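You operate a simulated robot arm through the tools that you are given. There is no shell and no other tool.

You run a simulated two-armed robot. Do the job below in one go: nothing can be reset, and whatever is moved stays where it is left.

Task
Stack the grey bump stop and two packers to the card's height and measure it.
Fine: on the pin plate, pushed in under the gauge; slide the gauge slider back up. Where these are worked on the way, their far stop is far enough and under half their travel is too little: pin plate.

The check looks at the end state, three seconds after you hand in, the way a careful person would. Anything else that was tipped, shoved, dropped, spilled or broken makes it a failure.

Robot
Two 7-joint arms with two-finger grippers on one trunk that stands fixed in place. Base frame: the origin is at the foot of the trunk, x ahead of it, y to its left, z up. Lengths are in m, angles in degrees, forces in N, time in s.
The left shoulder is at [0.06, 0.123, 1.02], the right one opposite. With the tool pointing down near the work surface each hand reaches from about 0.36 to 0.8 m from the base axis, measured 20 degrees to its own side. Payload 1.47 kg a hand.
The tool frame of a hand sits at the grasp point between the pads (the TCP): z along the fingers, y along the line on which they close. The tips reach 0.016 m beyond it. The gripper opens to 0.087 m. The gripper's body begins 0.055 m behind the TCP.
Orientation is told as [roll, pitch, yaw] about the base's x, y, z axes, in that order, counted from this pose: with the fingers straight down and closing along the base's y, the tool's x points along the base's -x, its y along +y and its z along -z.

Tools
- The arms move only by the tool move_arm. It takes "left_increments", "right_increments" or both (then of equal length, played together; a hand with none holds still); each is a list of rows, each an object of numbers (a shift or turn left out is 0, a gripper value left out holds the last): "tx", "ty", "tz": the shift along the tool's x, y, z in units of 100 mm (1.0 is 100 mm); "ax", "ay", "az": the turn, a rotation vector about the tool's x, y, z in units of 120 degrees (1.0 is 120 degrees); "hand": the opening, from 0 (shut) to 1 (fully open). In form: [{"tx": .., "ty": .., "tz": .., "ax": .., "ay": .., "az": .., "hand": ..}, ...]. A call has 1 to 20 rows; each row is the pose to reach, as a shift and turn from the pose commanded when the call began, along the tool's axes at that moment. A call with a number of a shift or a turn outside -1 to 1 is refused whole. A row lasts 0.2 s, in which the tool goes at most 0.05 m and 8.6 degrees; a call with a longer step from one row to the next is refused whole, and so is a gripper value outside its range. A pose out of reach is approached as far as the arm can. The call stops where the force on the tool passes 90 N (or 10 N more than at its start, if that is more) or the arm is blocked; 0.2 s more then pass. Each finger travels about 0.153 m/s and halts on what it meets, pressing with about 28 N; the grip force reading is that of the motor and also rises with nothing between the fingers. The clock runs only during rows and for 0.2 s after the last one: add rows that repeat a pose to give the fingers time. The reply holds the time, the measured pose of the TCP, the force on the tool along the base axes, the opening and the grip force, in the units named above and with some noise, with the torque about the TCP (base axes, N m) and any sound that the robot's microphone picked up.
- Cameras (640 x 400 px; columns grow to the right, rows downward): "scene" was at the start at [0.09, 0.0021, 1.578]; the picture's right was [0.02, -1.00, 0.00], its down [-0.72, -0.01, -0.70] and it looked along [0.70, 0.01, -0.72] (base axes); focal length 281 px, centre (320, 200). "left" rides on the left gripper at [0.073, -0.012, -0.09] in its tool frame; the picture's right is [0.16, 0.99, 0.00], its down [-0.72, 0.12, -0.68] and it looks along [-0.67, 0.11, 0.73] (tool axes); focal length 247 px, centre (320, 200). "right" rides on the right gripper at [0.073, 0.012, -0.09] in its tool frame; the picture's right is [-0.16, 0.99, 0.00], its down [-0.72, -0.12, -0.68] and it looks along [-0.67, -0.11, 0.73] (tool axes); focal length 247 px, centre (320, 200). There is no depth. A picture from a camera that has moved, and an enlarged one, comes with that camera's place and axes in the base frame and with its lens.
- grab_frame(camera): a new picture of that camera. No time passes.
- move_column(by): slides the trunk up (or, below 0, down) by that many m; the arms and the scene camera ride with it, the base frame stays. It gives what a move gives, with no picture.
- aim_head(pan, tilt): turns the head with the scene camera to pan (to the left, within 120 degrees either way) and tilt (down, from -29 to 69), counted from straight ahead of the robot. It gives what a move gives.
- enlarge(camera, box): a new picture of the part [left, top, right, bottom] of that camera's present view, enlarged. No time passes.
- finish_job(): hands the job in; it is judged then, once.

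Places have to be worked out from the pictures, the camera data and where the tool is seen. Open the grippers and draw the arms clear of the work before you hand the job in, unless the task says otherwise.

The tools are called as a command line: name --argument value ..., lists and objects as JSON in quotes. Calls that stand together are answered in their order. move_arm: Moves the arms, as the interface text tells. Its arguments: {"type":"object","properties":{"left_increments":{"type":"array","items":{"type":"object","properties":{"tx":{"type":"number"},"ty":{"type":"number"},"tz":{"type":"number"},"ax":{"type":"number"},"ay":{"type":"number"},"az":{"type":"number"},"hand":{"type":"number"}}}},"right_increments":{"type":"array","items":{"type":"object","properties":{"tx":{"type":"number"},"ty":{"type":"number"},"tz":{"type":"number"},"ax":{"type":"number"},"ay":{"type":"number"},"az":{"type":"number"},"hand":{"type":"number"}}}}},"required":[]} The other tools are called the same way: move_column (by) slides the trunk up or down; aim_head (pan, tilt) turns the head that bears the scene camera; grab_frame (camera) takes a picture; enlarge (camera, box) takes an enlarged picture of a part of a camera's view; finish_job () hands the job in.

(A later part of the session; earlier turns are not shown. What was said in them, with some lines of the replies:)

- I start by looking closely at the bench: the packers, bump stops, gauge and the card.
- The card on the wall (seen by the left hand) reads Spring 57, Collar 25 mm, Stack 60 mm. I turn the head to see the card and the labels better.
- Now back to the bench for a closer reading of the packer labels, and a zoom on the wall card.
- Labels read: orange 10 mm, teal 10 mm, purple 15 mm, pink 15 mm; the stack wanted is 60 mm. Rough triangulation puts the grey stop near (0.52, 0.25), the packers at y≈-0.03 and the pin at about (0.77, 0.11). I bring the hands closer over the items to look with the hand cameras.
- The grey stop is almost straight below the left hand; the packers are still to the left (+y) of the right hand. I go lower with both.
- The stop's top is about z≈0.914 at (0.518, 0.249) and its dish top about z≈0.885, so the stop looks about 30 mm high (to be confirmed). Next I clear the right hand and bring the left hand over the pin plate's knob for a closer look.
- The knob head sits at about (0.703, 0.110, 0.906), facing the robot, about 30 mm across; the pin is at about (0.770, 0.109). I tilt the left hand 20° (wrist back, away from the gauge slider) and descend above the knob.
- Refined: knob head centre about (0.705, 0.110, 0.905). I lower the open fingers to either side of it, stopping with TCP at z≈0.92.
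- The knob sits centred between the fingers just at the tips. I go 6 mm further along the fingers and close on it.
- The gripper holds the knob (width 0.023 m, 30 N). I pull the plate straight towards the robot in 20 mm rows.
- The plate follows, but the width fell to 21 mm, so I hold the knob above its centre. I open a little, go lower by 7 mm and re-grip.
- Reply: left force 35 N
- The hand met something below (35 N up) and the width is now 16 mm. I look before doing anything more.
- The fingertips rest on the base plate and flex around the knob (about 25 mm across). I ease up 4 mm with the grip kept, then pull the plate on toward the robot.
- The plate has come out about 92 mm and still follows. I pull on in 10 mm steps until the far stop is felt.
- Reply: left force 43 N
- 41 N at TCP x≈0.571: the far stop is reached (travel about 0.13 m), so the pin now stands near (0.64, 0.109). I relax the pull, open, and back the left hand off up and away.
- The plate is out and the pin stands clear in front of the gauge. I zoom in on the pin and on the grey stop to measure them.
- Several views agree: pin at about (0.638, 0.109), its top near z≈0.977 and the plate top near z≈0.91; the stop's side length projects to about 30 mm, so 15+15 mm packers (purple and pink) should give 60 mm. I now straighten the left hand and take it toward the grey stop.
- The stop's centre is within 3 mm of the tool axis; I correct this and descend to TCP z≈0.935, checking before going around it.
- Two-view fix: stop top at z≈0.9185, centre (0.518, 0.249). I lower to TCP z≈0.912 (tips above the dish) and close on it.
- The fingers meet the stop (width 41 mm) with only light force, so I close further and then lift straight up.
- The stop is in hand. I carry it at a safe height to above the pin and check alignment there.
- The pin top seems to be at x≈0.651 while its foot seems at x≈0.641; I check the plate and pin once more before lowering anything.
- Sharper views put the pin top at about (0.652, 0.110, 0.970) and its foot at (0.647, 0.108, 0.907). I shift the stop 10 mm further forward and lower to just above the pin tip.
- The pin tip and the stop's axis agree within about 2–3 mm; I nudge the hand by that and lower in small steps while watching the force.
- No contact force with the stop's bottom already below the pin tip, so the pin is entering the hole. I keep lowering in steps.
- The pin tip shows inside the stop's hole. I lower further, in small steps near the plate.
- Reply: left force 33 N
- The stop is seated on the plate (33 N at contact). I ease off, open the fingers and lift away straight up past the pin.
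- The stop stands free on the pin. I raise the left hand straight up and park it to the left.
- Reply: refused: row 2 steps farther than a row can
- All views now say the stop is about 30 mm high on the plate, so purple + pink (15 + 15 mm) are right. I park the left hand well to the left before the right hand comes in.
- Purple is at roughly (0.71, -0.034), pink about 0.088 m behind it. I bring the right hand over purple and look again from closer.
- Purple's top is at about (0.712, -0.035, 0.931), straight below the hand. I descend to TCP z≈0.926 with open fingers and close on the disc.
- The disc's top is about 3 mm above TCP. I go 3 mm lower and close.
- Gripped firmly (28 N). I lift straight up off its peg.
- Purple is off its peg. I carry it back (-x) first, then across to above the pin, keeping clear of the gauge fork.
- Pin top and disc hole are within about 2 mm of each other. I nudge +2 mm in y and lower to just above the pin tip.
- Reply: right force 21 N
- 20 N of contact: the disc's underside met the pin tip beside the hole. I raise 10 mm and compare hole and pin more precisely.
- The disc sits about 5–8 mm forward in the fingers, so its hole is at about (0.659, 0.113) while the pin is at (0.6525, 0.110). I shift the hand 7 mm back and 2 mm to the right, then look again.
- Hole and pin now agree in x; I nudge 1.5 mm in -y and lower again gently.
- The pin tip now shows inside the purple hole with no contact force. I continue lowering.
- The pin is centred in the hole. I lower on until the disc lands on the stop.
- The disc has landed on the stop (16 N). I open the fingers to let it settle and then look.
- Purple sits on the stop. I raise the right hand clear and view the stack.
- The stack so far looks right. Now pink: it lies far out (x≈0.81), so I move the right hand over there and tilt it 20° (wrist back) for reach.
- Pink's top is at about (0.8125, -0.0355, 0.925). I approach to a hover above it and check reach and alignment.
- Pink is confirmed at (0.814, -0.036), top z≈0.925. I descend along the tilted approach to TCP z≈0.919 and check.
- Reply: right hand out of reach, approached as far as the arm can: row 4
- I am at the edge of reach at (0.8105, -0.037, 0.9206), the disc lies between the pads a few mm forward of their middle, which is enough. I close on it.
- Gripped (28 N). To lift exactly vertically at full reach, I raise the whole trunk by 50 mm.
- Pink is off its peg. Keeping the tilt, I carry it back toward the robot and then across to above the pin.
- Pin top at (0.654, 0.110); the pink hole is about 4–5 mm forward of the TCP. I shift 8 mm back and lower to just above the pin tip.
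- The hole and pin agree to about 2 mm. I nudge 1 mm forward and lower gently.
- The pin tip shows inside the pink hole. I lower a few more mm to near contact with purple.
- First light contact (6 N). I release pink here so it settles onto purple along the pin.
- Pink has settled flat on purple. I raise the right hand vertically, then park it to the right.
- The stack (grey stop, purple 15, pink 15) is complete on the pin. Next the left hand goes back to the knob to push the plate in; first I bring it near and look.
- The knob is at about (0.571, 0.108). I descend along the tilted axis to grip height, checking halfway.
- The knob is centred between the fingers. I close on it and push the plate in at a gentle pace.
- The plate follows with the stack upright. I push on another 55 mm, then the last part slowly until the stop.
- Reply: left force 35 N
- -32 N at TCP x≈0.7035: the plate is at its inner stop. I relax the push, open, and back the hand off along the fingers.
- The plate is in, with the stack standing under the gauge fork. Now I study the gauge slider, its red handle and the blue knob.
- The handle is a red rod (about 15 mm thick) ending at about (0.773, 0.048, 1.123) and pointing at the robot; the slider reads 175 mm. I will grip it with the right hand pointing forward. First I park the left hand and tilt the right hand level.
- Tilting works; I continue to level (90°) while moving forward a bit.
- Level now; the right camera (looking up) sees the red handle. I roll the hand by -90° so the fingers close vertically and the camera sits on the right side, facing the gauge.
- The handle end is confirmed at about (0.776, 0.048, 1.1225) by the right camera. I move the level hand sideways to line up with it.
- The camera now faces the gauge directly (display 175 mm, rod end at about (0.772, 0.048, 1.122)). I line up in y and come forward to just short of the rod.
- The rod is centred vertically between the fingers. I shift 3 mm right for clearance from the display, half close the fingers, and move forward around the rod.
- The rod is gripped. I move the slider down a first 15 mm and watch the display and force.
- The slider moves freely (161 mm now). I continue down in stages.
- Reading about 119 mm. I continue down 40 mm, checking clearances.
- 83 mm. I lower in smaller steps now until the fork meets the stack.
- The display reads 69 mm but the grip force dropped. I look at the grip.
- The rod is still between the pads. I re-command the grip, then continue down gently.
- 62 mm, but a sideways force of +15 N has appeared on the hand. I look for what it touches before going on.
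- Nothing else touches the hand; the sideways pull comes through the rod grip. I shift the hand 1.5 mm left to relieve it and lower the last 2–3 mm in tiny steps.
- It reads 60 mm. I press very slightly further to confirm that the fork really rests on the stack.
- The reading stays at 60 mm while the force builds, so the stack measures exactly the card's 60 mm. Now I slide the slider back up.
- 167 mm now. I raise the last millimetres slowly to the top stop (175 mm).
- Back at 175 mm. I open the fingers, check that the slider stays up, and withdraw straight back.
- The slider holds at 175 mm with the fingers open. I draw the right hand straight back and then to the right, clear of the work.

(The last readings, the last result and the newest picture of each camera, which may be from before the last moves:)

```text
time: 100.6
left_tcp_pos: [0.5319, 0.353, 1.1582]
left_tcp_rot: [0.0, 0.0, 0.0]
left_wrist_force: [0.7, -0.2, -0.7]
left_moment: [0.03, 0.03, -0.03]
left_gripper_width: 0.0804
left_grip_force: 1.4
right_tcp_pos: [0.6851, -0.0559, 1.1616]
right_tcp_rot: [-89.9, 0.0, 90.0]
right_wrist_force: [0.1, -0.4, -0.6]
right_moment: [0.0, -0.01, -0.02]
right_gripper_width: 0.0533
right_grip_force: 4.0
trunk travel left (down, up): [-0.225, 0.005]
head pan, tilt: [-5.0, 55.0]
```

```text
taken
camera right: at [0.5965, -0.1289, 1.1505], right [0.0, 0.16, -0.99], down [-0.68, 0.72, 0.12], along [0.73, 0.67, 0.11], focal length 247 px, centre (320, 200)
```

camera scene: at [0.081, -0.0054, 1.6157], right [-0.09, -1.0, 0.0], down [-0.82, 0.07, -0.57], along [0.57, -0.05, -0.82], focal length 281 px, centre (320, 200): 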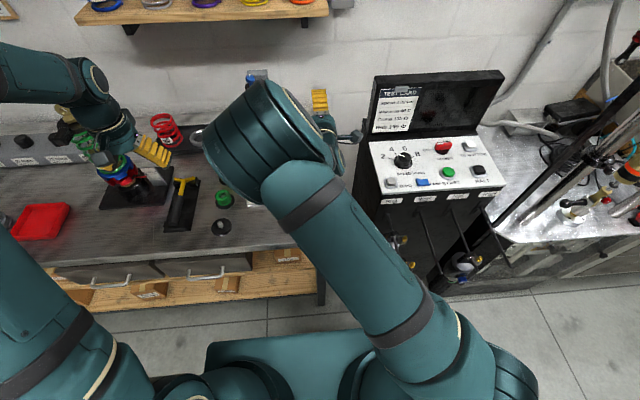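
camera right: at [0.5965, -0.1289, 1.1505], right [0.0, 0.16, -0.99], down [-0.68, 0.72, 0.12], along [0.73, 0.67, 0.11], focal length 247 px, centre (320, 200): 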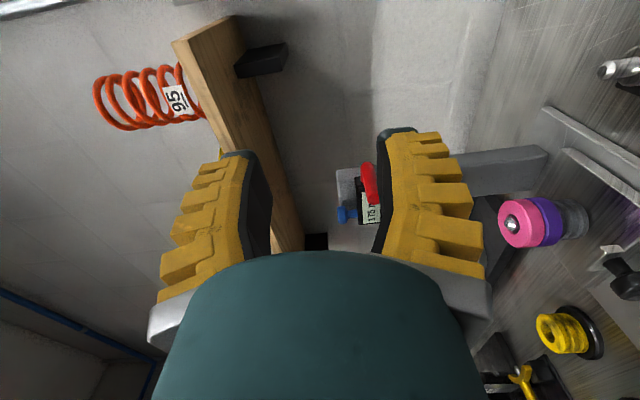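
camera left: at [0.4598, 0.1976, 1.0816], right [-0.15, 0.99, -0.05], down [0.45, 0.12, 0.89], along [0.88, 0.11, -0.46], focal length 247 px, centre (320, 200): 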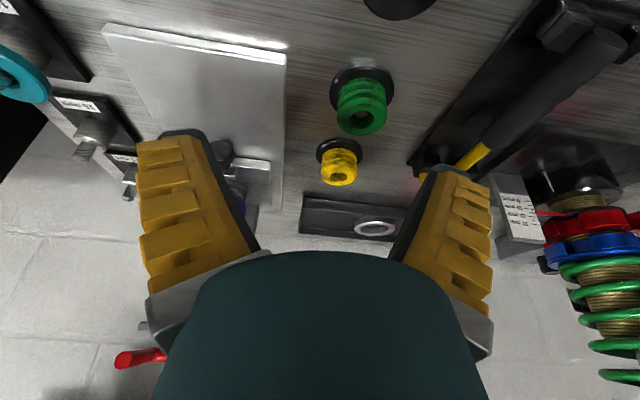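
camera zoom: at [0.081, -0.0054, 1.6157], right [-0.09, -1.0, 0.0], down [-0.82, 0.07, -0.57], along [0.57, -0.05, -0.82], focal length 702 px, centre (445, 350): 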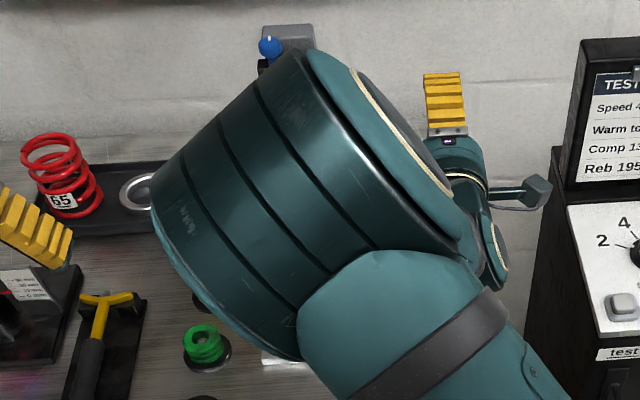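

Everything stands as wanted: stack upright under the raised slider. I undo the roll and the tilt of the right hand and park it clear.

move_arm --right_increments '[{"az": 0.0682}, {"az": 0.1364}, {"az": 0.2046}, {"az": 0.2728}, {"az": 0.341}, {"az": 0.4092}, {"az": 0.4774}, {"az": 0.5456}, {"az": 0.6138}, {"az": 0.682}, {"az": 0.75}]'

move_arm --right_increments '[{"tz": -0.08, "ty": -0.06, "tx": -0.03, "ay": 0.0625}, {"tz": -0.16, "ty": -0.12, "tx": -0.06, "ay": 0.125}, {"tz": -0.24, "ty": -0.18, "tx": -0.1, "ay": 0.1875}, {"tz": -0.32, "ty": -0.24, "tx": -0.13, "ay": 0.25}, {"tz": -0.4, "ty": -0.3, "tx": -0.16, "ay": 0.3125}, {"tz": -0.48, "ty": -0.36, "tx": -0.2, "ay": 0.375}, {"tz": -0.56, "ty": -0.42, "tx": -0.23, "ay": 0.4375}, {"tz": -0.64, "ty": -0.48, "tx": -0.26, "ay": 0.5}, {"tz": -0.72, "ty": -0.54, "tx": -0.3, "ay": 0.5625}, {"tz": -0.8, "ty": -0.6, "tx": -0.33, "ay": 0.625}, {"tz": -0.9, "ty": -0.7, "tx": -0.36, "ay": 0.6875}, {"tz": -1.0, "ty": -0.8, "tx": -0.4, "ay": 0.75}]'

grab_frame --camera "scene"

enlarge --camera "scene" --box '[210, 60, 340, 240]'

```text
time: 103.0
left_tcp_pos: [0.5324, 0.3527, 1.1588]
left_tcp_rot: [0.0, 0.0, 0.0]
left_wrist_force: [0.7, 0.5, 0.4]
left_moment: [-0.02, 0.02, 0.0]
left_gripper_width: 0.0804
left_grip_force: 1.9
right_tcp_pos: [0.6854, -0.0553, 1.1621]
right_tcp_rot: [59.2, -89.8, -59.1]
right_wrist_force: [0.7, -0.4, 0.2]
right_moment: [-0.01, -0.02, 0.04]
right_gripper_width: 0.0534
right_grip_force: 4.1
trunk travel left (down, up): [-0.225, 0.005]
head pan, tilt: [-5.0, 55.0]
```

```text
time: 105.6
left_tcp_pos: [0.5335, 0.3515, 1.1592]
left_tcp_rot: [0.0, 0.1, 0.0]
left_wrist_force: [-0.4, 0.0, 0.4]
left_moment: [0.0, 0.03, -0.01]
left_gripper_width: 0.0804
left_grip_force: 1.4
right_tcp_pos: [0.5879, -0.1367, 1.202]
right_tcp_rot: [0.0, 0.2, 0.0]
right_wrist_force: [0.3, 0.2, 1.1]
right_moment: [0.05, 0.03, -0.01]
right_gripper_width: 0.0532
right_grip_force: 3.8
trunk travel left (down, up): [-0.225, 0.005]
head pan, tilt: [-5.0, 55.0]
```

```text
taken
camera scene: at [0.0815, -0.0064, 1.6156], right [-0.09, -1.0, 0.0], down [-0.82, 0.07, -0.57], along [0.57, -0.05, -0.82], focal length 281 px, centre (320, 200)
```

scene: 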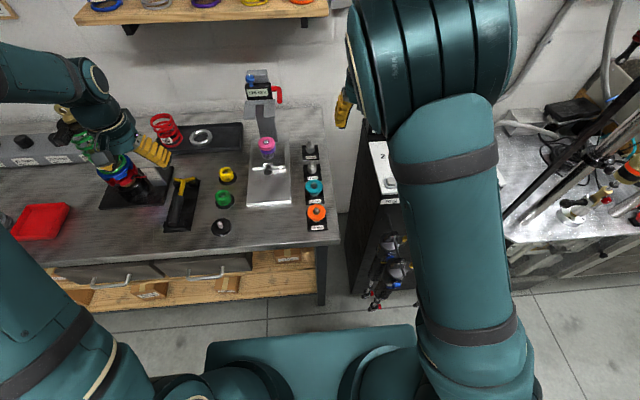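

```text
2.22 times, centred on (275, 150) of scene
camera zoom: at [0.0815, -0.0064, 1.6156], right [-0.09, -1.0, 0.0], down [-0.82, 0.07, -0.57], along [0.57, -0.05, -0.82], focal length 624 px, centre (420, 311)
```

zoom: 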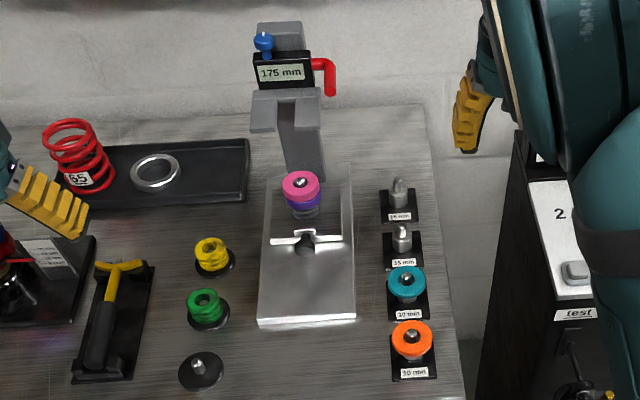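

All looks right. I check that the pin plate is fully home by zooming in on it.

enlarge --camera "scene" --box '[240, 120, 300, 210]'

enlarge --camera "left" --box '[0, 0, 240, 240]'

```text
4.44 times, centred on (270, 165) of scene
camera zoom: at [0.0815, -0.0064, 1.6156], right [-0.09, -1.0, 0.0], down [-0.82, 0.07, -0.57], along [0.57, -0.05, -0.82], focal length 1247 px, centre (542, 356)
```

zoom: 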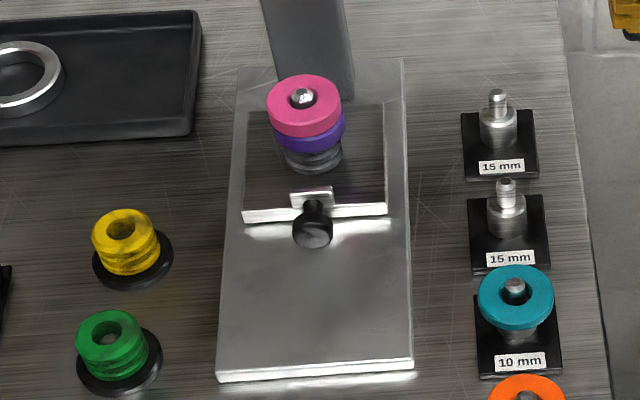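

```text
1.67 times, centred on (120, 120) of left
camera zoom: at [0.4603, 0.3394, 1.2488], right [-0.16, 0.99, 0.0], down [0.72, 0.12, 0.68], along [0.67, 0.11, -0.73], focal length 412 px, centre (653, 333)
```

zoom: 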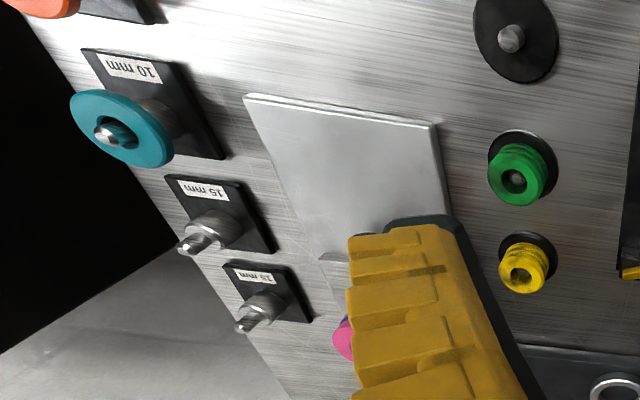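

The knob is within 1 mm of where it was at the start, so the plate is home. I open both grippers fully and draw both arms a bit further back and up.

move_arm --left_increments '[{"tz": -0.25, "tx": 0.1, "hand": 1.0}, {"tz": -0.5, "tx": 0.25, "hand": 1.0}, {"tz": -0.75, "tx": 0.4, "hand": 1.0}, {"tz": -0.9, "tx": 0.5, "hand": 1.0}]' --right_increments '[{"tz": -0.1, "tx": 0.1, "hand": 1.0}, {"tz": -0.2, "tx": 0.25, "hand": 1.0}, {"tz": -0.3, "tx": 0.4, "hand": 1.0}, {"tz": -0.4, "tx": 0.5, "hand": 1.0}]'

grab_frame --camera "scene"

enlarge --camera "scene" --box '[230, 60, 330, 220]'

```text
time: 106.6
left_tcp_pos: [0.4821, 0.3502, 1.2499]
left_tcp_rot: [0.0, 0.0, 0.1]
left_wrist_force: [-1.0, 0.1, -0.2]
left_moment: [0.03, -0.02, -0.03]
left_gripper_width: 0.0869
left_grip_force: 0.1
right_tcp_pos: [0.5363, -0.1347, 1.243]
right_tcp_rot: [0.1, 0.1, 0.0]
right_wrist_force: [-0.4, -0.6, 0.3]
right_moment: [0.02, -0.01, 0.0]
right_gripper_width: 0.0867
right_grip_force: 0.1
trunk travel left (down, up): [-0.225, 0.005]
head pan, tilt: [-5.0, 55.0]
```

```text
taken
camera scene: at [0.0804, -0.006, 1.6157], right [-0.09, -1.0, 0.0], down [-0.82, 0.07, -0.57], along [0.57, -0.05, -0.82], focal length 281 px, centre (320, 200)
```

scene: 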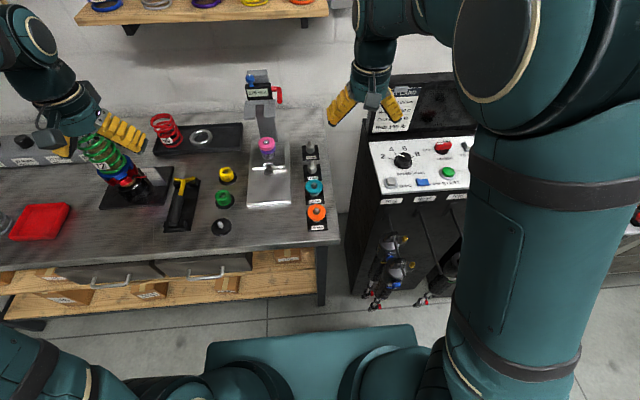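

```text
2.50 times, centred on (280, 140) of scene
camera zoom: at [0.0804, -0.006, 1.6157], right [-0.09, -1.0, 0.0], down [-0.82, 0.07, -0.57], along [0.57, -0.05, -0.82], focal length 702 px, centre (420, 350)
```

zoom: 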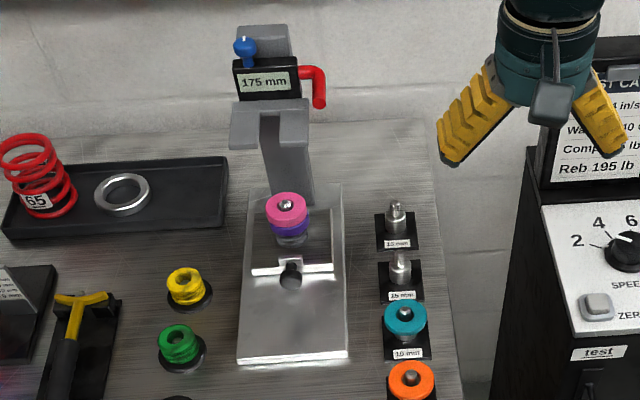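

The stack (grey stop + 15 + 15 mm) stands on the home pin plate, was measured at 60 mm, the slider is back at 175 mm, nothing else was disturbed, and both arms are clear with open grippers. I hand the job in.

finish_job

```text
The job is handed in.
```

The stack measured 60 mm on the gauge, which matches the card, and I have handed the job in.

- **Stack:** the grey bump stop with the purple and pink packers (15 mm each) on top, on the pin plate's pin.
- **Pin plate:** pulled out to its far stop to load the pin, then pushed in until it met its inner stop. The knob is within about 1 mm of where it started.
- **Measurement:** I lowered the fork onto the stack. The display stayed at 60 mm when I pressed slightly further, so the fork was resting on the stack.
- **Slider:** back up at 175 mm, where it began.

The last picture shows nothing else tipped or moved. Both grippers are open and the arms are clear of the bench. I raised the trunk 50 mm to lift the pink packer off its peg and left it there.
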